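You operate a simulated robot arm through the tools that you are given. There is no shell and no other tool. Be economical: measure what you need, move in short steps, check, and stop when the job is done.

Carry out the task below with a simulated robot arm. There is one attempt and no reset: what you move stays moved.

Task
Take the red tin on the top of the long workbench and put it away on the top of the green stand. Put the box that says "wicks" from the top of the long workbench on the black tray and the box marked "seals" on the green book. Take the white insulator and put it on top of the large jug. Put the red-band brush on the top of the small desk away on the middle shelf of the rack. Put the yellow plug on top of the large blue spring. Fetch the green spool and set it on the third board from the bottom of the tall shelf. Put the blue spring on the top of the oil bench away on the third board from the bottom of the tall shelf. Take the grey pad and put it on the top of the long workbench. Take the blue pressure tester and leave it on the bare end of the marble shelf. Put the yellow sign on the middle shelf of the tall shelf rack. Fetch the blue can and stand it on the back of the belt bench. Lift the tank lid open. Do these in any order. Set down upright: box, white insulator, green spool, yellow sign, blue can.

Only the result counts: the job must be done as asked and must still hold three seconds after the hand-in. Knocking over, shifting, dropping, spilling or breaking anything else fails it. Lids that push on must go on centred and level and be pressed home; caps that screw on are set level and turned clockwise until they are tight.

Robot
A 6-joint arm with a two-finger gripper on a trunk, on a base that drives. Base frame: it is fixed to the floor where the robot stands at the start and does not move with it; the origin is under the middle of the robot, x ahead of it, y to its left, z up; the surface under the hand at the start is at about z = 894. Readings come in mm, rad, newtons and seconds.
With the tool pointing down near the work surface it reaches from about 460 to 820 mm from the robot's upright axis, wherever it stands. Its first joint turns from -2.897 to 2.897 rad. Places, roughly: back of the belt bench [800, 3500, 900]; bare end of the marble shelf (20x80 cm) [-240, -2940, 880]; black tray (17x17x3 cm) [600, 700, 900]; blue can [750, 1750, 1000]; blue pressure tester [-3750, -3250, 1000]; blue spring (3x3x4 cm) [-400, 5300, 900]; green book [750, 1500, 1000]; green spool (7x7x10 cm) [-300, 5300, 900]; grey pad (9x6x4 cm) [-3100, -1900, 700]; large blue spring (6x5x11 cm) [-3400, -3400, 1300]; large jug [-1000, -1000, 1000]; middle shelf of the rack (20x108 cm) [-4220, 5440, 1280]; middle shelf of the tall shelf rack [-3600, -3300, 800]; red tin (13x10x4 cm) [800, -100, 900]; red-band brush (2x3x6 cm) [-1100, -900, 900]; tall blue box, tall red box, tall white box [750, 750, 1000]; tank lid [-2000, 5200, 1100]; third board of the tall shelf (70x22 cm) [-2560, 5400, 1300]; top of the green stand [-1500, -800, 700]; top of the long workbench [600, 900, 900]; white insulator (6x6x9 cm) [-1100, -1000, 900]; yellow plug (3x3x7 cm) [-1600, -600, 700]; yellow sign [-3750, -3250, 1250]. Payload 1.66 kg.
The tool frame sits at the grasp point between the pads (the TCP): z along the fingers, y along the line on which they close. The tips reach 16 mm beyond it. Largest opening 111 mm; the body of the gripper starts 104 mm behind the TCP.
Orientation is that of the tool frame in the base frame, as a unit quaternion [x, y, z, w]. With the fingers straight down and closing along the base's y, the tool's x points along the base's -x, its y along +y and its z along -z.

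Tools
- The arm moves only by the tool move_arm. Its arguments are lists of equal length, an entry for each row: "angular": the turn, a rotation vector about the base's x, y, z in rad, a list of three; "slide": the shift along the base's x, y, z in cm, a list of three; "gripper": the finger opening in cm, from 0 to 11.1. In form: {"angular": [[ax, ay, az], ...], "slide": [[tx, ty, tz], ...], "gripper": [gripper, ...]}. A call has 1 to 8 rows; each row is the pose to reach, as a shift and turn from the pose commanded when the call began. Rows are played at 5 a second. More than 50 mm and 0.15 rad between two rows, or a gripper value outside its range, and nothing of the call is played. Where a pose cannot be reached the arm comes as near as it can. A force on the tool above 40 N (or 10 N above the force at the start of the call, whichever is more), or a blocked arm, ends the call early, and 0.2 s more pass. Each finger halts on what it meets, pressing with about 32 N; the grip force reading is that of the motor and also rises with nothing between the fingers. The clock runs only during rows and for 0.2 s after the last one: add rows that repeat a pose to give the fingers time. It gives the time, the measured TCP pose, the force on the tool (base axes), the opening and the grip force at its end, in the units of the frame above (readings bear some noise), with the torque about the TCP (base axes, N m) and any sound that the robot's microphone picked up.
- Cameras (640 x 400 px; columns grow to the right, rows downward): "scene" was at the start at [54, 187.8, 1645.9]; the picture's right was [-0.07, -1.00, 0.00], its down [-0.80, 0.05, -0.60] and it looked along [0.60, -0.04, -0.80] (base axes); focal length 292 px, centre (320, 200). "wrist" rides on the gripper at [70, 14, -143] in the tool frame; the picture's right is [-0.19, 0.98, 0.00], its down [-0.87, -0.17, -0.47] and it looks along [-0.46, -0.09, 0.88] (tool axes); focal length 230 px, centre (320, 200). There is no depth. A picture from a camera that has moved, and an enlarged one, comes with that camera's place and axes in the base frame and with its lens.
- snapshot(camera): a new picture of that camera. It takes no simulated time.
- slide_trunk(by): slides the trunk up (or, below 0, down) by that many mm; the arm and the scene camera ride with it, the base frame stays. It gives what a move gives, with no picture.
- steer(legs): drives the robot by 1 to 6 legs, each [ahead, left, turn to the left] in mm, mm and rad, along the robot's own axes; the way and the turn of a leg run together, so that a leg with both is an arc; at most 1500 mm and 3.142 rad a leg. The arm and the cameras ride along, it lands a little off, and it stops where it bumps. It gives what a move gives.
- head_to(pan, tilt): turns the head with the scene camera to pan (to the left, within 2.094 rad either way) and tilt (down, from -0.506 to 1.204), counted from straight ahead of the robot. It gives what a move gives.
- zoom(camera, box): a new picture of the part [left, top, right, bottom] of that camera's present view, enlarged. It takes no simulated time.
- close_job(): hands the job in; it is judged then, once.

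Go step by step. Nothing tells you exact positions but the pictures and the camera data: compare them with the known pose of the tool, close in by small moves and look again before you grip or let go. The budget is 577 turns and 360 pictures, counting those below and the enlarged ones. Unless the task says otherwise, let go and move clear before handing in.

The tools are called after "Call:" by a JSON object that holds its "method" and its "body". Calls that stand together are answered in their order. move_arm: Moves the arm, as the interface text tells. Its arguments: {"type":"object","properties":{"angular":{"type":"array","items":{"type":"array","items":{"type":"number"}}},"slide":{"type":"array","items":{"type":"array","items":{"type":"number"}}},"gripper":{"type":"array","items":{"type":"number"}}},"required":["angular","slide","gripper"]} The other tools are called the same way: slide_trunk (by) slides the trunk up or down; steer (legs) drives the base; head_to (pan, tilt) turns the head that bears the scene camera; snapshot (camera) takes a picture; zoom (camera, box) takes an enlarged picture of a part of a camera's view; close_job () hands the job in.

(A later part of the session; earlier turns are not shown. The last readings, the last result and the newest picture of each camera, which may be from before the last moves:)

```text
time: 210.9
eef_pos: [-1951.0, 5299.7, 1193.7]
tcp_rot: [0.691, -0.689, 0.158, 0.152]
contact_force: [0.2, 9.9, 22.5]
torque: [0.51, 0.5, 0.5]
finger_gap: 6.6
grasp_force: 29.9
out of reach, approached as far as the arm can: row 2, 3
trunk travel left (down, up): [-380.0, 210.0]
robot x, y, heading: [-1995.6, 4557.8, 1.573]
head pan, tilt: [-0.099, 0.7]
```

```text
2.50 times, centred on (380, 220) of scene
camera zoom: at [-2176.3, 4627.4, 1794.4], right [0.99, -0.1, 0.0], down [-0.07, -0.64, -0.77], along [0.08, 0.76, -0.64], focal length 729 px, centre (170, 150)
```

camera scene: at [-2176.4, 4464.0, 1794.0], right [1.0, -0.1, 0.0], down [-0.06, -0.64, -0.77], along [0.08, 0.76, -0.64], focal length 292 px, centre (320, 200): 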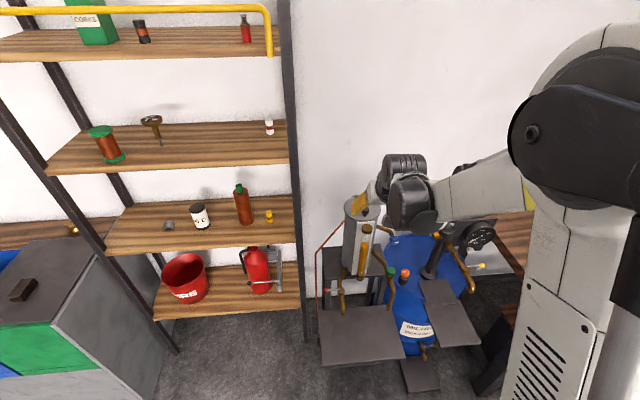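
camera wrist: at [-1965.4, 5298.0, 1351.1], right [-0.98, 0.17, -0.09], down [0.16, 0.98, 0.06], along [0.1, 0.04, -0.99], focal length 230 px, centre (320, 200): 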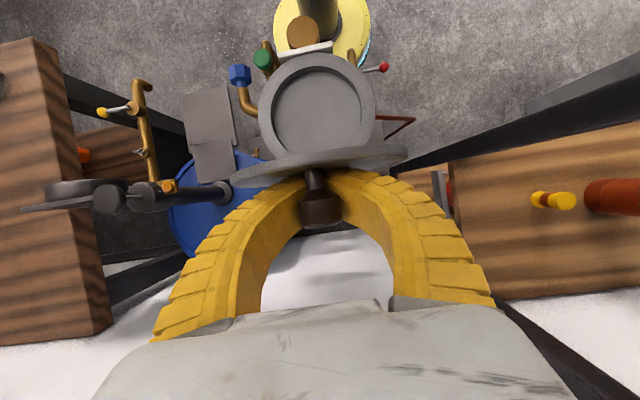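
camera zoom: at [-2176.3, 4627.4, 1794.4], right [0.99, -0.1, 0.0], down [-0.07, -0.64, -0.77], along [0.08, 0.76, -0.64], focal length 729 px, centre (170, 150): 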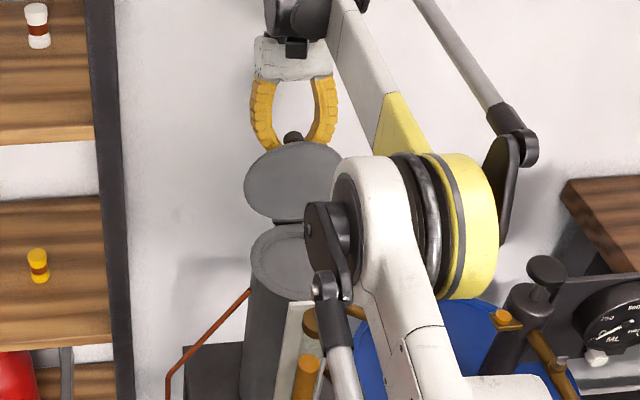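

The lid is near vertical but the arm is at its reach. Nudge the base forward to carry it past vertical.

Call:
{"method": "steer", "body": {"legs": [[45, 0, 0]]}}

Call:
{"method": "snapshot", "body": {"camera": "wrist"}}

Call:
{"method": "zoom", "body": {"camera": "scene", "box": [300, 140, 460, 300]}}

```text
time: 211.8
eef_pos: [-1950.8, 5345.8, 1188.7]
tcp_rot: [0.691, -0.689, 0.158, 0.151]
contact_force: [-4.9, -12.9, -28.5]
torque: [0.73, -0.03, -0.03]
finger_gap: 14.5
grasp_force: 34.1
trunk travel left (down, up): [-380.0, 210.0]
robot x, y, heading: [-1991.9, 4604.3, 1.568]
head pan, tilt: [-0.099, 0.7]
```

```text
229 pictures are left
camera wrist: at [-1965.2, 5344.3, 1346.7], right [-0.98, 0.17, -0.09], down [0.16, 0.98, 0.06], along [0.1, 0.04, -0.99], focal length 230 px, centre (320, 200)
```

wrist: 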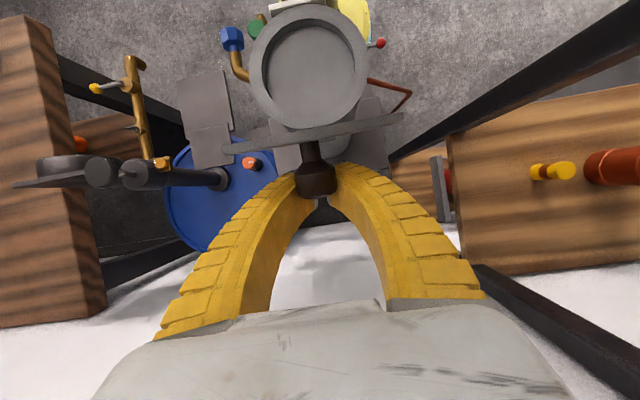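

```text
2.50 times, centred on (380, 220) of scene
camera zoom: at [-2176.7, 4674.4, 1793.4], right [0.99, -0.1, 0.0], down [-0.07, -0.64, -0.76], along [0.08, 0.76, -0.65], focal length 729 px, centre (170, 150)
```

zoom: 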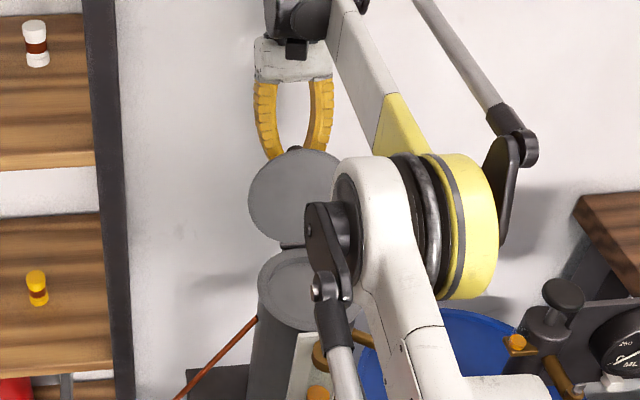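

The geometry indicates the lid is now ~110° open, leaning back. Release and rise.

Call:
{"method": "move_arm", "body": {"angular": [[0, 0, 0], [0, 0, 0], [0, 0, 0], [0, 0, 0], [0, 0, 0], [0, 0, 0]], "slide": [[0, 0, 0], [0, 0, 0], [0, -0.5, 3], [0, -1, 6], [0, -3, 9], [0, -6, 12]], "gripper": [4, 6, 6, 6, 6, 6]}}

Call:
{"method": "snapshot", "body": {"camera": "wrist"}}

Call:
{"method": "zoom", "body": {"camera": "scene", "box": [300, 140, 460, 300]}}

```text
time: 213.2
eef_pos: [-1949.1, 5284.7, 1310.6]
tcp_rot: [0.691, -0.689, 0.157, 0.151]
contact_force: [0.6, -1.0, -0.2]
torque: [0.05, 0.03, -0.02]
finger_gap: 62.0
grasp_force: 1.4
trunk travel left (down, up): [-380.0, 210.0]
robot x, y, heading: [-1993.6, 4601.1, 1.569]
head pan, tilt: [-0.099, 0.7]
```

```text
227 pictures are left
camera wrist: at [-1963.1, 5281.5, 1468.6], right [-0.98, 0.17, -0.09], down [0.16, 0.98, 0.06], along [0.1, 0.05, -0.99], focal length 230 px, centre (320, 200)
```

wrist: 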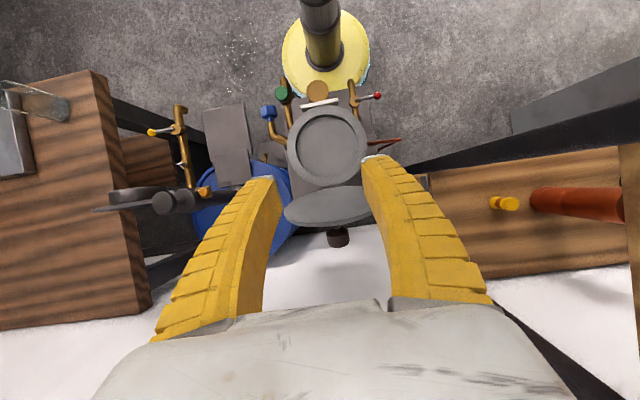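

```text
2.50 times, centred on (380, 220) of scene
camera zoom: at [-2175.9, 4670.2, 1794.0], right [0.99, -0.1, 0.0], down [-0.07, -0.64, -0.77], along [0.08, 0.76, -0.64], focal length 729 px, centre (170, 150)
```

zoom: 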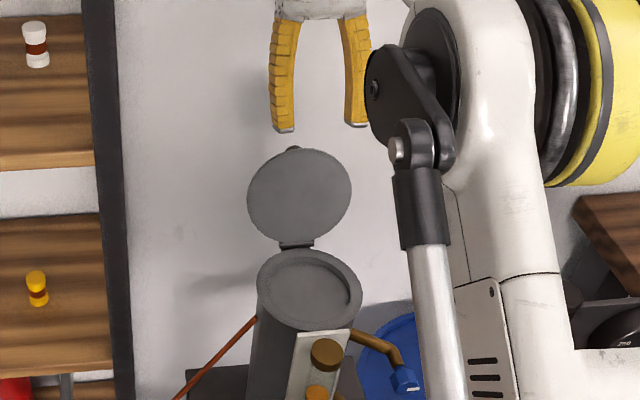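

The lid stays open. Next the blue spring: back off, restore the 32° forward tilt, and drive to the oil bench.

Call:
{"method": "steer", "body": {"legs": [[-480, 0, 0], [0, -1500, 0], [0, -70, 0]]}}

Call:
{"method": "move_arm", "body": {"angular": [[0.14, 0, 0], [0.28, 0, 0], [0.42, 0, 0], [0.56, 0, 0], [0.7, 0, 0], [0.84, 0, 0], [0.98, 0, 0], [1.0, 0, 0]], "slide": [[0, 0, 0], [0, 0, 0], [0, 0, 0], [0, 0, 0], [0, 0, 0], [0, 0, 0], [0, 0, 0], [0, 0, 0]], "gripper": [6, 6, 6, 6, 6, 6, 6, 6]}}

Call:
{"method": "slide_trunk", "body": {"by": -130}}

Call:
{"method": "head_to", "body": {"pan": 0.0, "tilt": 0.7}}

Call:
{"method": "snapshot", "body": {"camera": "scene"}}

```text
time: 223.7
eef_pos: [-372.0, 4806.4, 1309.8]
tcp_rot: [0.69, -0.69, 0.157, 0.151]
contact_force: [0.6, -0.5, 0.5]
torque: [0.03, 0.06, -0.05]
finger_gap: 62.3
grasp_force: 1.0
trunk travel left (down, up): [-380.0, 210.0]
robot x, y, heading: [-418.2, 4124.7, 1.567]
head pan, tilt: [-0.099, 0.7]
```

```text
time: 225.5
eef_pos: [-373.3, 4805.2, 1310.5]
tcp_rot: [-0.677, 0.681, 0.193, 0.199]
contact_force: [0.2, 0.4, 0.2]
torque: [-0.02, 0.02, 0.0]
finger_gap: 62.1
grasp_force: 1.6
trunk travel left (down, up): [-380.0, 210.0]
robot x, y, heading: [-418.1, 4121.3, 1.568]
head pan, tilt: [-0.099, 0.7]
```

```text
time: 227.1
eef_pos: [-373.4, 4805.9, 1181.4]
tcp_rot: [-0.677, 0.682, 0.193, 0.199]
contact_force: [-0.7, -0.4, 0.7]
torque: [0.0, -0.01, 0.0]
finger_gap: 61.8
grasp_force: 1.4
trunk travel left (down, up): [-250.0, 340.0]
robot x, y, heading: [-420.5, 4124.8, 1.568]
head pan, tilt: [-0.099, 0.7]
```

```text
time: 227.8
eef_pos: [-372.4, 4804.2, 1179.6]
tcp_rot: [-0.678, 0.682, 0.192, 0.198]
contact_force: [1.4, -0.5, 0.0]
torque: [-0.01, -0.01, 0.0]
finger_gap: 62.1
grasp_force: 1.9
trunk travel left (down, up): [-250.0, 340.0]
robot x, y, heading: [-423.0, 4126.3, 1.56]
head pan, tilt: [0.0, 0.7]
```

```text
225 pictures are left
camera scene: at [-610.7, 4193.3, 1663.9], right [1.0, -0.01, 0.0], down [0.0, -0.64, -0.76], along [0.0, 0.76, -0.64], focal length 292 px, centre (320, 200)
```

scene: 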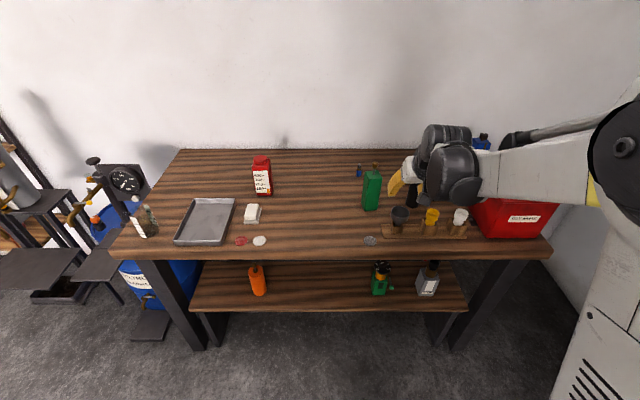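

I approach from the left so the forearm stays clear of the green oil can: drive to about x=-680 and yaw the tool to the right.

Call:
{"method": "steer", "body": {"legs": [[0, 260, 0.01], [440, 0, 0]]}}

Call:
{"method": "move_arm", "body": {"angular": [[0, 0, -0.14], [0, 0, -0.28], [0, 0, -0.42], [0, 0, -0.56], [0, 0, -0.7]], "slide": [[2, 0, 0], [4, 0, 0], [6, 0, 0], [8, 0, 0], [10, 0, 0]], "gripper": [6, 6, 6, 6, 6]}}

Call:
{"method": "snapshot", "body": {"camera": "wrist"}}

Call:
{"method": "snapshot", "body": {"camera": "scene"}}

```text
time: 231.9
eef_pos: [-659.5, 5238.8, 1180.0]
tcp_rot: [0.688, -0.672, -0.195, -0.195]
contact_force: [-0.6, -0.1, -0.7]
torque: [-0.01, 0.01, 0.0]
finger_gap: 61.9
grasp_force: 0.9
trunk travel left (down, up): [-250.0, 340.0]
robot x, y, heading: [-687.0, 4555.5, 1.588]
head pan, tilt: [0.0, 0.7]
```

```text
time: 233.1
eef_pos: [-560.5, 5237.7, 1179.5]
tcp_rot: [-0.414, 0.867, 0.117, 0.252]
contact_force: [0.6, 0.5, 0.4]
torque: [0.0, 0.01, 0.03]
finger_gap: 62.1
grasp_force: 1.4
trunk travel left (down, up): [-250.0, 340.0]
robot x, y, heading: [-684.8, 4556.3, 1.595]
head pan, tilt: [0.0, 0.7]
```

```text
224 pictures are left
camera wrist: at [-655.2, 5142.1, 1262.6], right [-0.66, 0.74, 0.1], down [0.43, 0.27, 0.86], along [0.61, 0.61, -0.5], focal length 230 px, centre (320, 200)
```

wrist: 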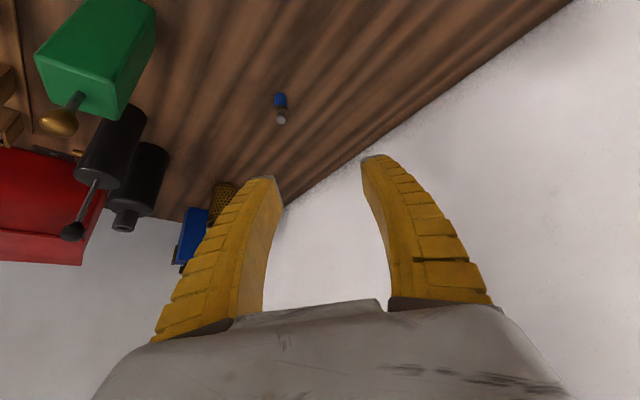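

```text
223 pictures are left
camera scene: at [-879.6, 4621.1, 1663.8], right [1.0, 0.02, 0.0], down [0.01, -0.64, -0.76], along [-0.02, 0.76, -0.64], focal length 292 px, centre (320, 200)
```

scene: 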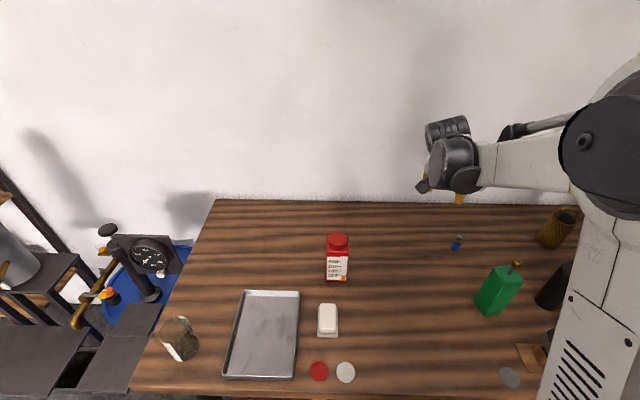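

Spring at ≈[-430, 5300], on the bench top (z≈891). Approach above it.

Call:
{"method": "move_arm", "body": {"angular": [[0, 0, 0], [0, 0, 0], [0, 0, 0], [0, 0, 0], [0, 0, 0], [0, 0, 0]], "slide": [[3.3, 1.6, -2], [6.6, 3.2, -4], [9.9, 4.7, -6], [13, 6.2, -9], [13, 6.2, -13], [13, 6.2, -17]], "gripper": [6, 6, 6, 6, 6, 6]}}

Call:
{"method": "snapshot", "body": {"camera": "wrist"}}

Call:
{"method": "zoom", "body": {"camera": "scene", "box": [400, 160, 560, 320]}}

```text
time: 234.5
eef_pos: [-429.7, 5298.7, 1008.9]
tcp_rot: [-0.415, 0.867, 0.117, 0.251]
contact_force: [0.4, 0.7, 0.0]
torque: [0.01, -0.03, 0.01]
finger_gap: 62.1
grasp_force: 1.1
trunk travel left (down, up): [-250.0, 340.0]
robot x, y, heading: [-692.5, 4558.5, 1.589]
head pan, tilt: [0.0, 0.7]
```

```text
222 pictures are left
camera wrist: at [-525.6, 5203.1, 1092.1], right [-0.66, 0.74, 0.1], down [0.43, 0.27, 0.86], along [0.61, 0.61, -0.5], focal length 230 px, centre (320, 200)
```

wrist: 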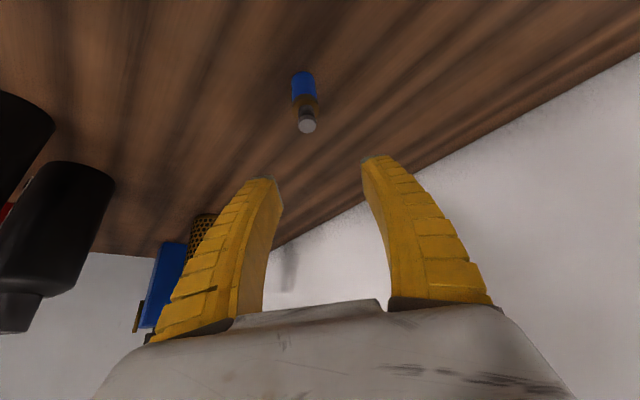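

```text
2.50 times, centred on (480, 240) of scene
camera zoom: at [-879.5, 4621.6, 1663.8], right [1.0, 0.02, 0.0], down [0.01, -0.64, -0.76], along [-0.02, 0.76, -0.64], focal length 729 px, centre (-80, 100)
```

zoom: 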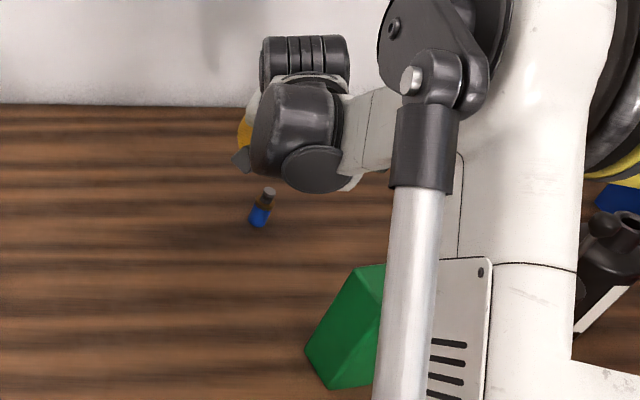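

Call:
{"method": "move_arm", "body": {"angular": [[0, 0, 0], [0, 0, 0], [0, 0, 0]], "slide": [[0, -0.2, -4], [0, -0.2, -7], [0, -0.2, -8.9]], "gripper": [6, 6, 6]}}

Call:
{"method": "zoom", "body": {"camera": "wrist", "box": [200, 60, 440, 260]}}

```text
time: 235.3
eef_pos: [-430.0, 5298.5, 919.4]
tcp_rot: [-0.415, 0.867, 0.116, 0.25]
contact_force: [-0.5, -0.6, 0.7]
torque: [0.01, 0.0, 0.01]
finger_gap: 61.8
grasp_force: 2.1
trunk travel left (down, up): [-250.0, 340.0]
robot x, y, heading: [-689.7, 4559.5, 1.594]
head pan, tilt: [0.0, 0.7]
```

```text
2.00 times, centred on (320, 160) of wrist
camera zoom: at [-524.8, 5202.4, 1002.7], right [-0.66, 0.74, 0.1], down [0.43, 0.27, 0.86], along [0.61, 0.61, -0.5], focal length 460 px, centre (320, 280)
```

zoom: 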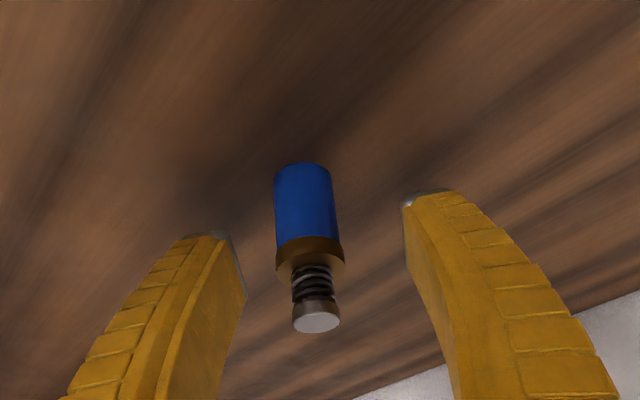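

Call:
{"method": "move_arm", "body": {"angular": [[0, 0, 0], [0, 0, 0], [0, 0, 0], [0, 0, 0], [0, 0, 0]], "slide": [[0.4, 0, -0.3], [0.4, 0, -0.3], [0.4, 0, -0.3], [0.4, 0, -0.3], [0.4, 0, -0.3]], "gripper": [5, 3, 1.5, 1, 1]}}

Call:
{"method": "zoom", "body": {"camera": "wrist", "box": [200, 60, 440, 260]}}

```text
time: 236.5
eef_pos: [-425.5, 5297.9, 919.3]
tcp_rot: [-0.416, 0.866, 0.117, 0.25]
contact_force: [-2.1, -1.8, 8.4]
torque: [-0.13, 0.13, 0.0]
finger_gap: 17.1
grasp_force: 31.4
trunk travel left (down, up): [-250.0, 340.0]
robot x, y, heading: [-688.5, 4556.7, 1.596]
head pan, tilt: [0.0, 0.7]
```

```text
2.00 times, centred on (320, 160) of wrist
camera zoom: at [-521.0, 5202.0, 1001.2], right [-0.66, 0.74, 0.1], down [0.43, 0.27, 0.86], along [0.61, 0.61, -0.5], focal length 460 px, centre (320, 280)
```

zoom: 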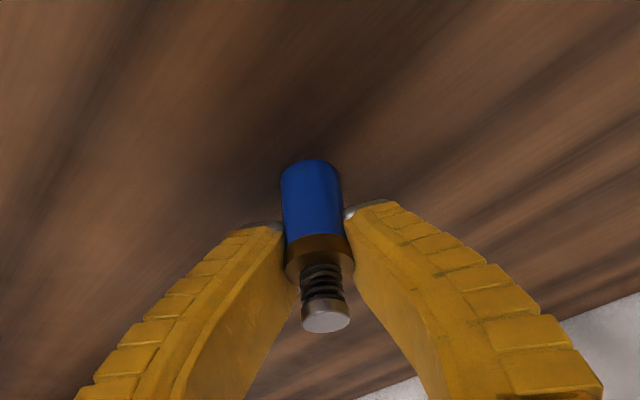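

Spring gripped. Lift and yaw the tool back to straight ahead.

Call:
{"method": "move_arm", "body": {"angular": [[0, 0, 0], [0, 0, 0], [0, 0, 0], [0, 0, 0.1], [0, 0, 0.24], [0, 0, 0.38], [0, 0, 0.52]], "slide": [[0, 0, 4], [0, 0, 8], [0, 0, 12], [-2, -1, 16], [-4, -2, 20], [-7, -3, 23], [-10, -4, 26]], "gripper": [1, 1, 1, 1, 1, 1, 1]}}

Call:
{"method": "move_arm", "body": {"angular": [[0, 0, 0.1], [0, 0, 0.2]], "slide": [[-4, 0, 0], [-8, 0, 0]], "gripper": [1, 1]}}

Call:
{"method": "snapshot", "body": {"camera": "wrist"}}

```text
time: 238.1
eef_pos: [-522.5, 5257.7, 1177.0]
tcp_rot: [-0.625, 0.73, 0.178, 0.213]
contact_force: [0.5, 0.0, -1.2]
torque: [0.04, -0.02, -0.01]
finger_gap: 14.0
grasp_force: 31.8
trunk travel left (down, up): [-250.0, 340.0]
robot x, y, heading: [-686.5, 4555.5, 1.588]
head pan, tilt: [0.0, 0.7]
```

```text
time: 238.7
eef_pos: [-604.9, 5257.7, 1179.0]
tcp_rot: [0.695, -0.664, -0.197, -0.194]
contact_force: [-0.8, 0.3, -0.1]
torque: [-0.01, -0.02, -0.03]
finger_gap: 13.8
grasp_force: 32.1
trunk travel left (down, up): [-250.0, 340.0]
robot x, y, heading: [-688.7, 4555.7, 1.592]
head pan, tilt: [0.0, 0.7]
```

```text
218 pictures are left
camera wrist: at [-612.9, 5121.5, 1261.9], right [-0.99, 0.12, 0.1], down [0.14, 0.49, 0.86], along [0.06, 0.86, -0.5], focal length 230 px, centre (320, 200)
```

wrist: 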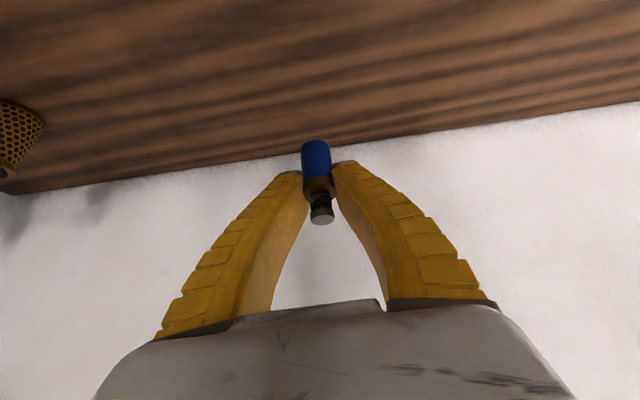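

Call:
{"method": "steer", "body": {"legs": [[-480, 0, -0.02], [0, 1500, 0], [0, 375, 0]]}}

Call:
{"method": "slide_trunk", "body": {"by": 210}}

Call:
{"method": "head_to", "body": {"pan": -0.1, "tilt": 0.5}}

Call:
{"method": "snapshot", "body": {"camera": "scene"}}

Call:
{"method": "snapshot", "body": {"camera": "wrist"}}

```text
time: 250.5
eef_pos: [-2494.6, 4736.7, 1179.2]
tcp_rot: [0.703, -0.655, -0.2, -0.191]
contact_force: [-0.9, -0.3, -0.8]
torque: [0.0, -0.03, 0.0]
finger_gap: 13.6
grasp_force: 32.4
trunk travel left (down, up): [-250.0, 340.0]
robot x, y, heading: [-2555.0, 4035.3, 1.618]
head pan, tilt: [0.0, 0.7]
```

```text
time: 252.8
eef_pos: [-2493.7, 4736.5, 1388.5]
tcp_rot: [0.703, -0.655, -0.201, -0.19]
contact_force: [0.0, -0.1, -0.8]
torque: [0.01, 0.0, 0.03]
finger_gap: 13.5
grasp_force: 32.7
trunk travel left (down, up): [-460.0, 130.0]
robot x, y, heading: [-2559.2, 4032.3, 1.621]
head pan, tilt: [0.0, 0.7]
```

```text
time: 253.5
eef_pos: [-2493.4, 4737.1, 1389.8]
tcp_rot: [0.704, -0.654, -0.201, -0.191]
contact_force: [-0.3, -0.6, -0.6]
torque: [0.02, 0.03, 0.04]
finger_gap: 13.2
grasp_force: 32.4
trunk travel left (down, up): [-460.0, 130.0]
robot x, y, heading: [-2563.6, 4033.9, 1.622]
head pan, tilt: [-0.099, 0.499]
```

```text
217 pictures are left
camera scene: at [-2743.1, 4099.4, 1891.5], right [1.0, -0.05, 0.0], down [-0.02, -0.48, -0.88], along [0.04, 0.88, -0.48], focal length 292 px, centre (320, 200)
```

scene: 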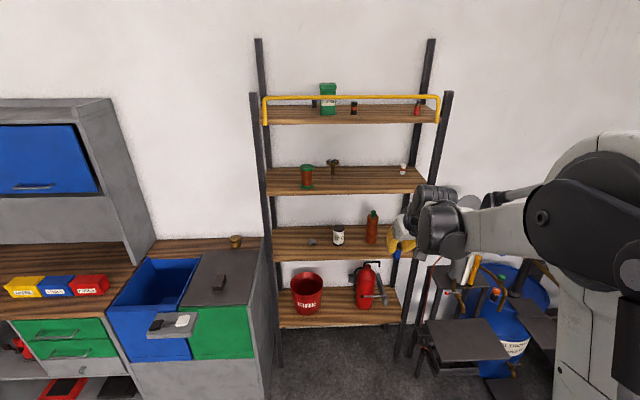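

```text
216 pictures are left
camera wrist: at [-2498.8, 4601.3, 1471.9], right [-0.99, 0.09, 0.1], down [0.13, 0.49, 0.86], along [0.03, 0.87, -0.5], focal length 230 px, centre (320, 200)
```

wrist: 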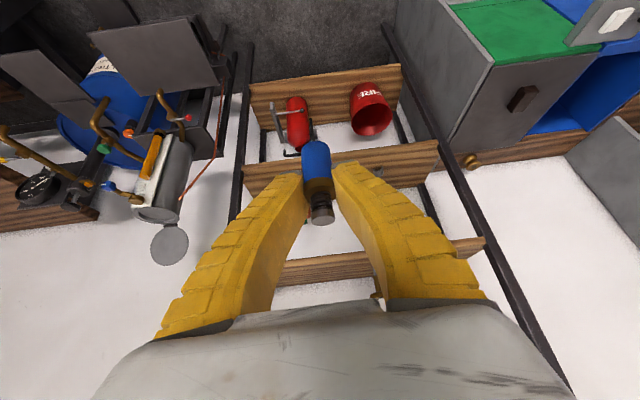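

Call:
{"method": "steer", "body": {"legs": [[0, 0, -0.05], [430, 0, 0]]}}

Call:
{"method": "snapshot", "body": {"camera": "scene"}}

Call:
{"method": "snapshot", "body": {"camera": "wrist"}}

```text
time: 256.5
eef_pos: [-2459.2, 5159.7, 1388.7]
tcp_rot: [0.686, -0.673, -0.196, -0.195]
contact_force: [0.9, 0.2, -1.2]
torque: [0.0, -0.02, 0.0]
finger_gap: 13.5
grasp_force: 32.5
trunk travel left (down, up): [-460.0, 130.0]
robot x, y, heading: [-2558.4, 4465.5, 1.569]
head pan, tilt: [-0.099, 0.499]
```

```text
215 pictures are left
camera scene: at [-2740.2, 4537.1, 1891.5], right [1.0, -0.1, 0.0], down [-0.05, -0.48, -0.88], along [0.09, 0.87, -0.48], focal length 292 px, centre (320, 200)
```

scene: 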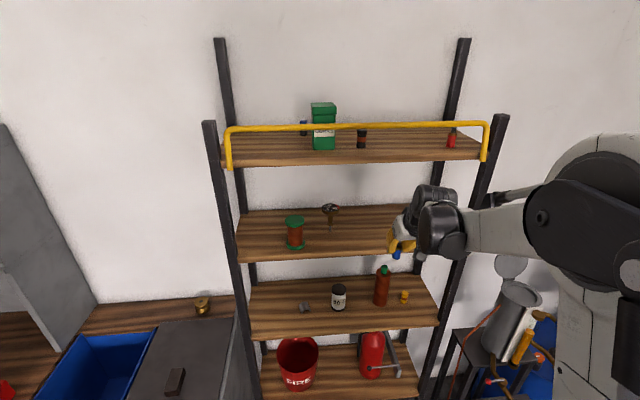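

```text
214 pictures are left
camera wrist: at [-2471.2, 5026.0, 1471.7], right [-0.99, 0.14, 0.1], down [0.15, 0.49, 0.86], along [0.08, 0.86, -0.5], focal length 230 px, centre (320, 200)
```

wrist: 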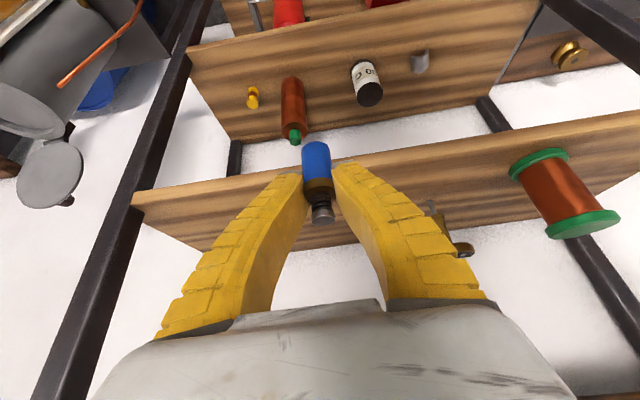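

Call:
{"method": "steer", "body": {"legs": [[85, 0, 0]]}}

Call:
{"method": "move_arm", "body": {"angular": [[0, 0, 0], [0, 0, 0], [0, 0, 0]], "slide": [[0, 2, -0.5], [0, 4, -1.5], [0, 6, -2.5]], "gripper": [1, 1, 1]}}

Call:
{"method": "snapshot", "body": {"camera": "wrist"}}

Call:
{"method": "zoom", "body": {"camera": "scene", "box": [300, 100, 500, 280]}}

```text
time: 257.6
eef_pos: [-2459.7, 5244.9, 1388.2]
tcp_rot: [0.687, -0.672, -0.196, -0.195]
contact_force: [0.2, 1.0, -1.2]
torque: [-0.01, -0.02, -0.01]
finger_gap: 13.3
grasp_force: 32.4
trunk travel left (down, up): [-460.0, 130.0]
robot x, y, heading: [-2559.0, 4547.5, 1.573]
head pan, tilt: [-0.099, 0.499]
```

```text
time: 258.4
eef_pos: [-2457.1, 5305.2, 1364.8]
tcp_rot: [0.687, -0.672, -0.196, -0.195]
contact_force: [0.3, -0.5, -0.9]
torque: [-0.01, 0.01, 0.0]
finger_gap: 13.2
grasp_force: 32.3
trunk travel left (down, up): [-460.0, 130.0]
robot x, y, heading: [-2559.0, 4546.5, 1.571]
head pan, tilt: [-0.099, 0.499]
```

```text
213 pictures are left
camera wrist: at [-2468.6, 5171.0, 1446.9], right [-0.99, 0.14, 0.1], down [0.15, 0.49, 0.86], along [0.08, 0.86, -0.5], focal length 230 px, centre (320, 200)
```

wrist: 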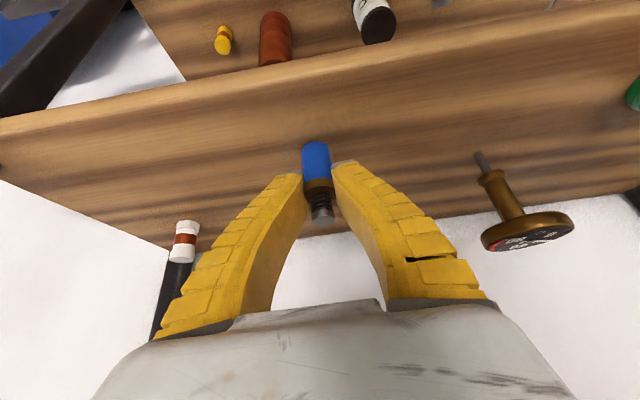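

```text
2.22 times, centred on (400, 190) of scene
camera zoom: at [-2740.0, 4621.5, 1891.5], right [1.0, -0.1, 0.0], down [-0.05, -0.48, -0.88], along [0.09, 0.87, -0.48], focal length 648 px, centre (142, 222)
```

zoom: 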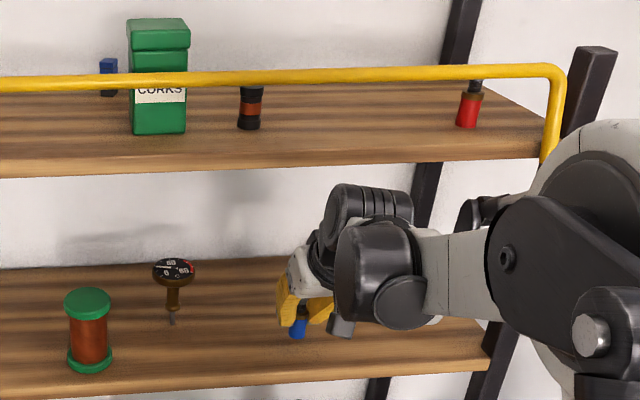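

Call:
{"method": "move_arm", "body": {"angular": [[0, 0, 0], [0, 0, 0], [0, 0, 0], [0, 0, 0], [0, 0, 0], [0, 0, 0], [0, 0, 0], [0, 0, 0]], "slide": [[0, 0, -1], [0, 0, -2], [0, 0, -2.8], [0, 0, -3.1], [0, 0, -3.4], [0, 0, -3.7], [0, 0, -4], [0, 0, -4.2]], "gripper": [1, 1, 1, 1, 1, 1, 1, 1]}}

Call:
{"method": "zoom", "body": {"camera": "wrist", "box": [200, 60, 440, 260]}}

```text
time: 260.2
eef_pos: [-2458.7, 5302.0, 1324.2]
tcp_rot: [0.686, -0.672, -0.195, -0.196]
contact_force: [4.7, 2.8, 27.8]
torque: [-0.06, -0.07, -0.01]
finger_gap: 21.7
grasp_force: 31.8
trunk travel left (down, up): [-460.0, 130.0]
robot x, y, heading: [-2557.5, 4546.2, 1.576]
head pan, tilt: [-0.099, 0.499]
```

```text
2.00 times, centred on (320, 160) of wrist
camera zoom: at [-2470.2, 5167.8, 1406.2], right [-0.99, 0.14, 0.1], down [0.15, 0.48, 0.86], along [0.08, 0.86, -0.5], focal length 460 px, centre (320, 280)
```

zoom: 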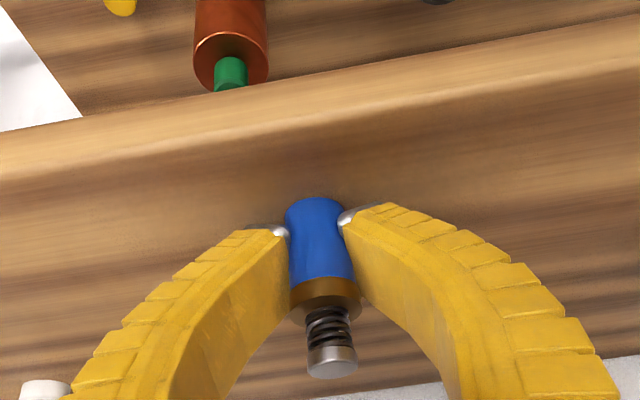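

Standing on the board. Release and withdraw.

Call:
{"method": "move_arm", "body": {"angular": [[0, 0, 0], [0, 0, 0], [0, 0, 0], [0, 0, 0], [0, 0, 0]], "slide": [[0, 0, 0.3], [0, 0, 0.4], [0, 0, 0.4], [0, -2, 1], [0, -5, 1.5]], "gripper": [2.4, 3.5, 4.5, 4.5, 4.5]}}

Call:
{"method": "move_arm", "body": {"angular": [[0, 0, 0], [0, 0, 0]], "slide": [[0, -4, 0], [0, -8, 0]], "gripper": [4.5, 4.5]}}

Call:
{"method": "snapshot", "body": {"camera": "wrist"}}

Call:
{"method": "steer", "body": {"legs": [[-450, 0, 0]]}}

Call:
{"method": "snapshot", "body": {"camera": "scene"}}

```text
time: 261.4
eef_pos: [-2461.8, 5250.3, 1335.2]
tcp_rot: [0.686, -0.672, -0.197, -0.196]
contact_force: [0.4, 0.1, -0.1]
torque: [0.0, 0.01, 0.03]
finger_gap: 47.5
grasp_force: 1.1
trunk travel left (down, up): [-460.0, 130.0]
robot x, y, heading: [-2561.3, 4548.1, 1.571]
head pan, tilt: [-0.099, 0.499]
```

```text
time: 262.0
eef_pos: [-2463.3, 5175.0, 1336.6]
tcp_rot: [0.686, -0.673, -0.195, -0.197]
contact_force: [0.0, -0.1, -0.5]
torque: [0.02, 0.03, -0.02]
finger_gap: 47.2
grasp_force: 1.5
trunk travel left (down, up): [-460.0, 130.0]
robot x, y, heading: [-2558.8, 4544.5, 1.572]
head pan, tilt: [-0.099, 0.499]
```

```text
210 pictures are left
camera wrist: at [-2474.0, 5040.3, 1419.5], right [-0.99, 0.14, 0.1], down [0.15, 0.48, 0.86], along [0.08, 0.86, -0.5], focal length 230 px, centre (320, 200)
```

wrist: 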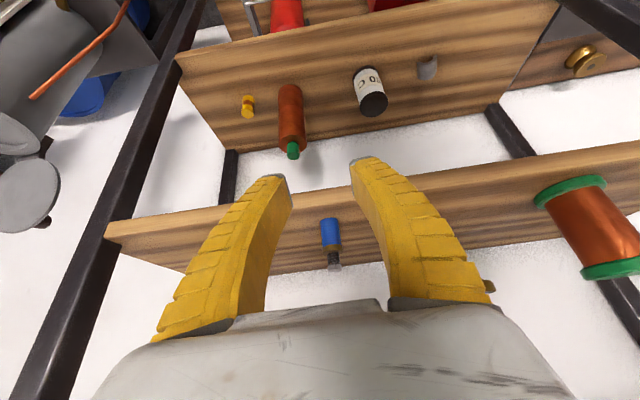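

```text
time: 264.7
eef_pos: [-2459.7, 4734.7, 1337.2]
tcp_rot: [0.685, -0.674, -0.195, -0.197]
contact_force: [0.0, 0.1, 0.2]
torque: [-0.02, -0.02, 0.01]
finger_gap: 47.3
grasp_force: 1.3
trunk travel left (down, up): [-460.0, 130.0]
robot x, y, heading: [-2560.5, 4104.9, 1.563]
head pan, tilt: [-0.099, 0.499]
```

```text
209 pictures are left
camera scene: at [-2740.7, 4179.4, 1891.6], right [0.99, -0.1, 0.0], down [-0.05, -0.48, -0.88], along [0.09, 0.87, -0.48], focal length 292 px, centre (320, 200)
```

scene: 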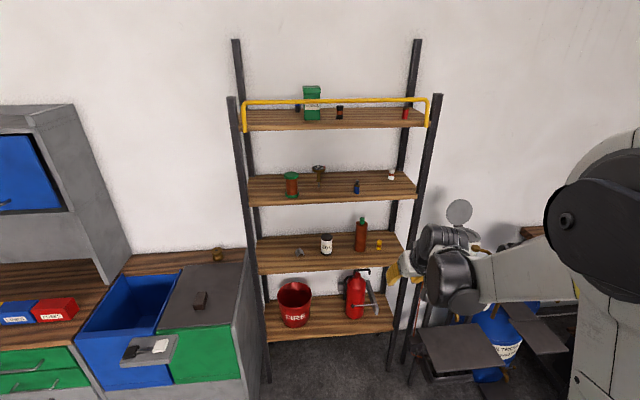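

Both are on the third board and the lid is still open. Now straighten the tool, lower the trunk, turn around and survey the way south.

Call:
{"method": "move_arm", "body": {"angular": [[-0.14, 0, 0], [-0.28, 0, 0], [-0.42, 0, 0], [-0.56, 0, 0], [-0.56, 0, 0], [-0.56, 0, 0], [-0.56, 0, 0]], "slide": [[-1, -2, 0], [-2, -4, 0], [-3, -6, 0], [-4, -9, 0], [-5, -13, 0], [-6, -17, 0], [-7, -20, 0]], "gripper": [5, 5, 5, 5, 5, 5, 5]}}

Call:
{"method": "slide_trunk", "body": {"by": -210}}

Call:
{"method": "steer", "body": {"legs": [[0, 0, 3.1]]}}

Call:
{"method": "head_to", "body": {"pan": 0.3, "tilt": 0.35}}

Call:
{"method": "snapshot", "body": {"camera": "scene"}}

Call:
{"method": "head_to", "body": {"pan": -0.7, "tilt": 0.35}}

Call:
{"method": "snapshot", "body": {"camera": "scene"}}

```text
time: 266.3
eef_pos: [-2530.6, 4534.4, 1335.8]
tcp_rot: [0.712, -0.702, -0.001, 0.0]
contact_force: [0.8, -0.3, 0.2]
torque: [0.04, 0.01, 0.02]
finger_gap: 52.4
grasp_force: 1.3
trunk travel left (down, up): [-460.0, 130.0]
robot x, y, heading: [-2559.6, 4103.6, 1.57]
head pan, tilt: [-0.099, 0.499]
```

```text
time: 268.6
eef_pos: [-2529.8, 4536.3, 1125.9]
tcp_rot: [0.712, -0.702, -0.002, 0.0]
contact_force: [0.2, 0.5, 0.3]
torque: [-0.05, 0.03, 0.02]
finger_gap: 52.0
grasp_force: 2.2
trunk travel left (down, up): [-250.0, 340.0]
robot x, y, heading: [-2557.6, 4102.4, 1.565]
head pan, tilt: [-0.099, 0.499]
```

```text
time: 276.1
eef_pos: [-2634.3, 3680.4, 1125.8]
tcp_rot: [0.738, 0.675, 0.0, 0.001]
contact_force: [0.0, 0.7, -0.1]
torque: [-0.01, 0.01, 0.02]
finger_gap: 52.1
grasp_force: 1.8
trunk travel left (down, up): [-250.0, 340.0]
robot x, y, heading: [-2560.4, 4104.0, -1.679]
head pan, tilt: [-0.099, 0.499]
```

```text
time: 276.9
eef_pos: [-2635.7, 3680.7, 1125.3]
tcp_rot: [0.738, 0.675, 0.0, 0.001]
contact_force: [0.5, -0.1, -0.7]
torque: [-0.02, 0.0, 0.01]
finger_gap: 52.1
grasp_force: 1.3
trunk travel left (down, up): [-250.0, 340.0]
robot x, y, heading: [-2561.3, 4110.3, -1.679]
head pan, tilt: [0.3, 0.351]
```

```text
208 pictures are left
camera scene: at [-2351.3, 4016.7, 1695.2], right [-0.98, -0.19, 0.0], down [-0.07, 0.34, -0.94], along [0.18, -0.92, -0.34], focal length 292 px, centre (320, 200)
```

scene: 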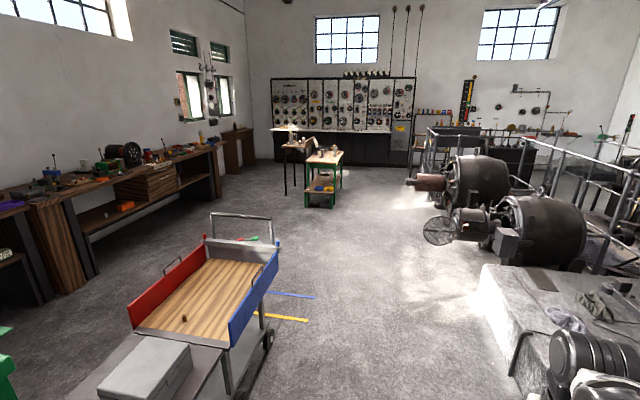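

```text
time: 278.2
eef_pos: [-2635.2, 3680.3, 1124.8]
tcp_rot: [0.738, 0.674, 0.0, 0.001]
contact_force: [0.9, 0.9, -0.4]
torque: [0.01, -0.01, 0.01]
finger_gap: 52.1
grasp_force: 1.3
trunk travel left (down, up): [-250.0, 340.0]
robot x, y, heading: [-2560.0, 4107.7, -1.68]
head pan, tilt: [-0.7, 0.351]
```

```text
207 pictures are left
camera scene: at [-2436.3, 4043.7, 1695.2], right [-0.69, 0.72, 0.0], down [0.25, 0.24, -0.94], along [-0.68, -0.65, -0.34], focal length 292 px, centre (320, 200)
```

scene: 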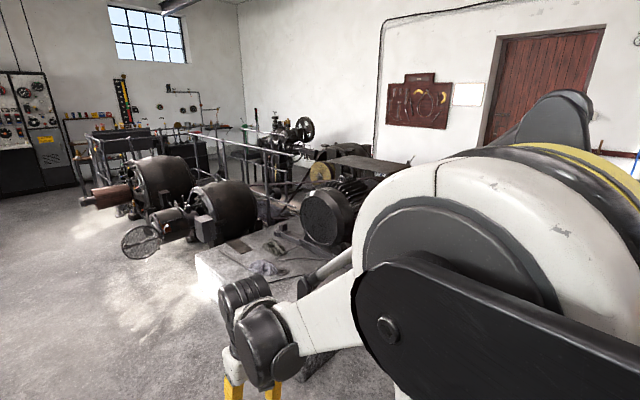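

The way is clear: corridor between the cart and the granite machine block. Drive south along x≈-2280 to y≈400.

Call:
{"method": "steer", "body": {"legs": [[0, 0, 0.11], [1500, 280, 0], [1500, 0, 0], [700, 0, 0]]}}

Call:
{"method": "head_to", "body": {"pan": 0.45, "tilt": 0.45}}

Call:
{"method": "snapshot", "body": {"camera": "scene"}}

```text
refused: leg 2 is longer than a leg can be; nothing moved
```

```text
time: 279.6
eef_pos: [-2634.3, 3680.7, 1126.1]
tcp_rot: [0.738, 0.675, 0.0, 0.001]
contact_force: [-0.3, 0.3, -0.7]
torque: [0.01, 0.02, 0.0]
finger_gap: 52.1
grasp_force: 1.4
trunk travel left (down, up): [-250.0, 340.0]
robot x, y, heading: [-2559.7, 4104.8, -1.68]
head pan, tilt: [0.45, 0.45]
```

```text
206 pictures are left
camera scene: at [-2338.3, 4021.5, 1686.0], right [-0.94, -0.34, 0.0], down [-0.15, 0.41, -0.9], along [0.3, -0.85, -0.44], focal length 292 px, centre (320, 200)
```

scene: 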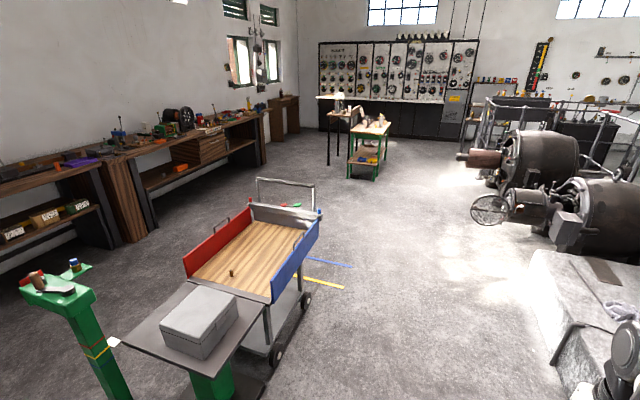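

Call:
{"method": "steer", "body": {"legs": [[0, 0, 0.11], [1400, 280, 0], [1500, 0, 0], [800, 0, 0]]}}

Call:
{"method": "snapshot", "body": {"camera": "scene"}}

```text
time: 298.0
eef_pos: [-2225.1, 13.6, 1126.1]
tcp_rot: [0.688, 0.726, 0.0, 0.001]
contact_force: [0.1, -0.6, -0.6]
torque: [0.03, 0.03, 0.0]
finger_gap: 52.1
grasp_force: 1.0
trunk travel left (down, up): [-250.0, 340.0]
robot x, y, heading: [-2214.8, 446.6, -1.54]
head pan, tilt: [0.45, 0.45]
```

```text
205 pictures are left
camera scene: at [-1979.4, 392.0, 1686.0], right [-0.88, -0.47, 0.0], down [-0.2, 0.39, -0.9], along [0.42, -0.8, -0.44], focal length 292 px, centre (320, 200)
```

scene: 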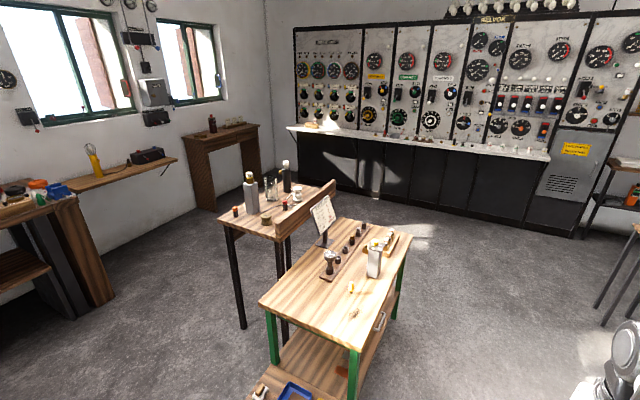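

Call:
{"method": "zoom", "body": {"camera": "scene", "box": [215, 150, 345, 260]}}

Call:
{"method": "zoom", "body": {"camera": "scene", "box": [240, 190, 420, 330]}}

```text
3.64 times, centred on (280, 205) of scene
camera zoom: at [-1979.4, 392.0, 1686.0], right [-0.88, -0.47, 0.0], down [-0.2, 0.39, -0.9], along [0.42, -0.8, -0.44], focal length 1061 px, centre (466, 182)
```

zoom: 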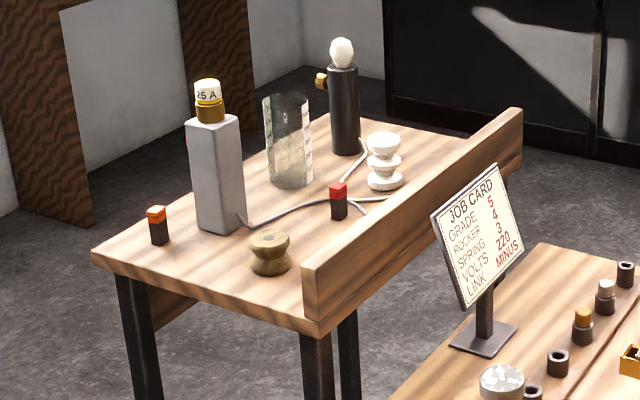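

```text
2.86 times, centred on (330, 260) of scene
camera zoom: at [-1979.4, 392.0, 1686.0], right [-0.88, -0.47, 0.0], down [-0.2, 0.39, -0.9], along [0.42, -0.8, -0.44], focal length 834 px, centre (291, 29)
```

zoom: 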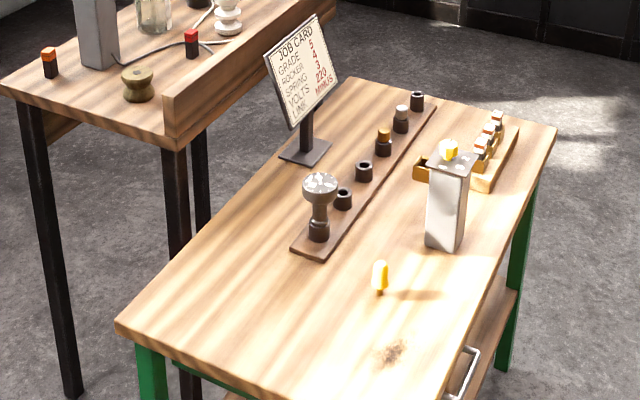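

I see the small desk (x −1237…−840, y −1240…−580) with the white insulator, glass jug and red-band brush, and the green stand with the yellow plug. Drive to the desk's north side.

Call:
{"method": "steer", "body": {"legs": [[0, 1230, -0.03], [500, 0, 0]]}}

Call:
{"method": "head_to", "body": {"pan": -0.1, "tilt": 0.7}}

Call:
{"method": "snapshot", "body": {"camera": "scene"}}

```text
time: 307.0
eef_pos: [-952.9, -460.1, 1124.9]
tcp_rot: [0.699, 0.715, 0.0, 0.001]
contact_force: [-0.2, -0.7, 0.1]
torque: [0.01, -0.02, 0.01]
finger_gap: 52.1
grasp_force: 1.5
trunk travel left (down, up): [-250.0, 340.0]
robot x, y, heading: [-925.5, -29.5, -1.562]
head pan, tilt: [0.45, 0.45]
```

```text
time: 308.0
eef_pos: [-952.4, -460.4, 1124.8]
tcp_rot: [0.698, 0.716, 0.0, 0.002]
contact_force: [-0.5, 0.3, -0.1]
torque: [0.01, 0.0, -0.01]
finger_gap: 52.3
grasp_force: 1.3
trunk travel left (down, up): [-250.0, 340.0]
robot x, y, heading: [-927.9, -33.5, -1.569]
head pan, tilt: [-0.099, 0.7]
```

```text
202 pictures are left
camera scene: at [-744.3, -89.8, 1663.9], right [-1.0, 0.09, 0.0], down [0.06, 0.64, -0.77], along [-0.07, -0.76, -0.64], focal length 292 px, centre (320, 200)
```

scene: 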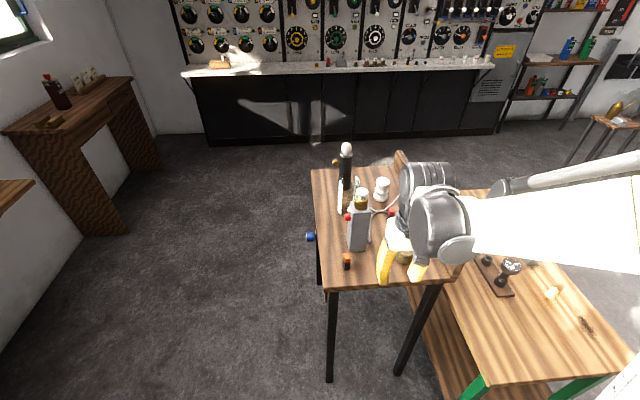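

Call:
{"method": "zoom", "body": {"camera": "scene", "box": [290, 130, 450, 290]}}

Call:
{"method": "snapshot", "body": {"camera": "wrist"}}

```text
2.50 times, centred on (370, 210) of scene
camera zoom: at [-744.3, -89.8, 1663.9], right [-1.0, 0.09, 0.0], down [0.06, 0.64, -0.77], along [-0.07, -0.76, -0.64], focal length 729 px, centre (195, 175)
```

zoom: 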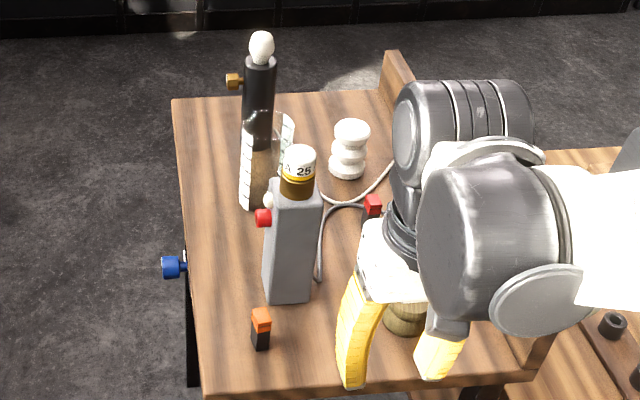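

```text
200 pictures are left
camera wrist: at [-940.8, -389.3, 1267.2], right [0.99, -0.17, 0.0], down [-0.15, -0.87, 0.47], along [-0.08, -0.47, -0.88], focal length 230 px, centre (320, 200)
```

wrist: 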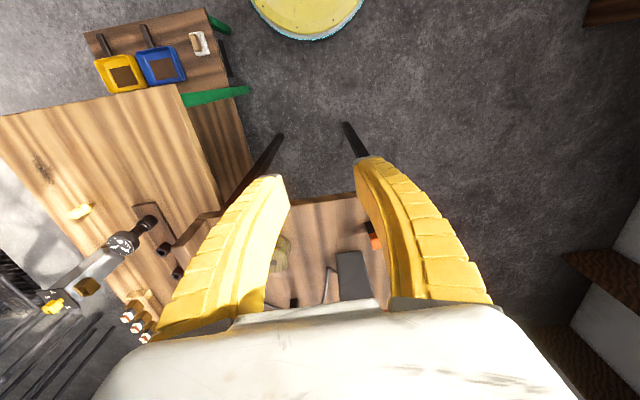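

Raise the trunk and roll forward so the wrist camera looks down on the desk.

Call:
{"method": "slide_trunk", "body": {"by": 150}}

Call:
{"method": "steer", "body": {"legs": [[270, 40, 0]]}}

Call:
{"method": "snapshot", "body": {"camera": "wrist"}}

Call:
{"method": "snapshot", "body": {"camera": "scene"}}

```text
time: 309.7
eef_pos: [-951.6, -460.8, 1275.0]
tcp_rot: [0.699, 0.715, 0.0, 0.002]
contact_force: [0.2, 0.1, 0.3]
torque: [-0.02, -0.03, 0.0]
finger_gap: 52.3
grasp_force: 1.0
trunk travel left (down, up): [-400.0, 190.0]
robot x, y, heading: [-930.3, -29.8, -1.568]
head pan, tilt: [-0.099, 0.7]
```

```text
time: 311.7
eef_pos: [-910.0, -734.7, 1275.7]
tcp_rot: [0.697, 0.717, 0.001, 0.001]
contact_force: [0.0, -1.3, -0.9]
torque: [0.05, 0.01, -0.01]
finger_gap: 52.4
grasp_force: 1.3
trunk travel left (down, up): [-400.0, 190.0]
robot x, y, heading: [-881.6, -303.4, -1.564]
head pan, tilt: [-0.099, 0.7]
```

```text
199 pictures are left
camera wrist: at [-898.5, -665.2, 1416.9], right [0.99, -0.16, 0.0], down [-0.14, -0.87, 0.47], along [-0.07, -0.47, -0.88], focal length 230 px, centre (320, 200)
```

wrist: 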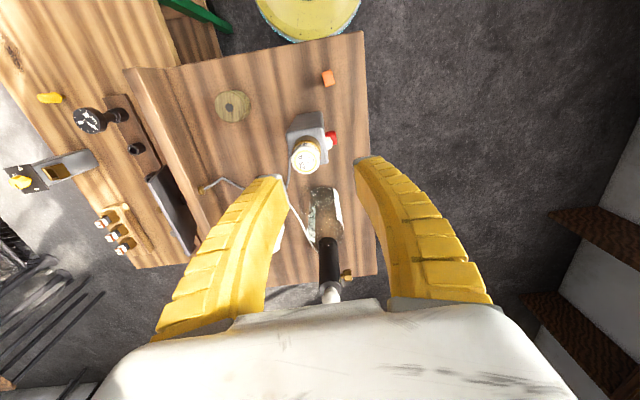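

```text
198 pictures are left
camera scene: at [-702.7, -365.5, 1813.8], right [-1.0, 0.09, 0.0], down [0.06, 0.64, -0.76], along [-0.07, -0.76, -0.64], focal length 292 px, centre (320, 200)
```

scene: 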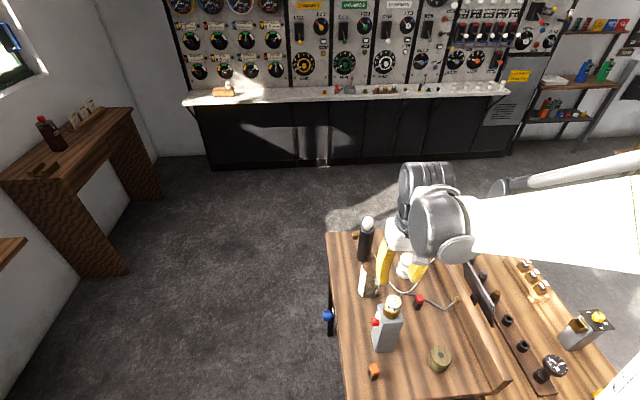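

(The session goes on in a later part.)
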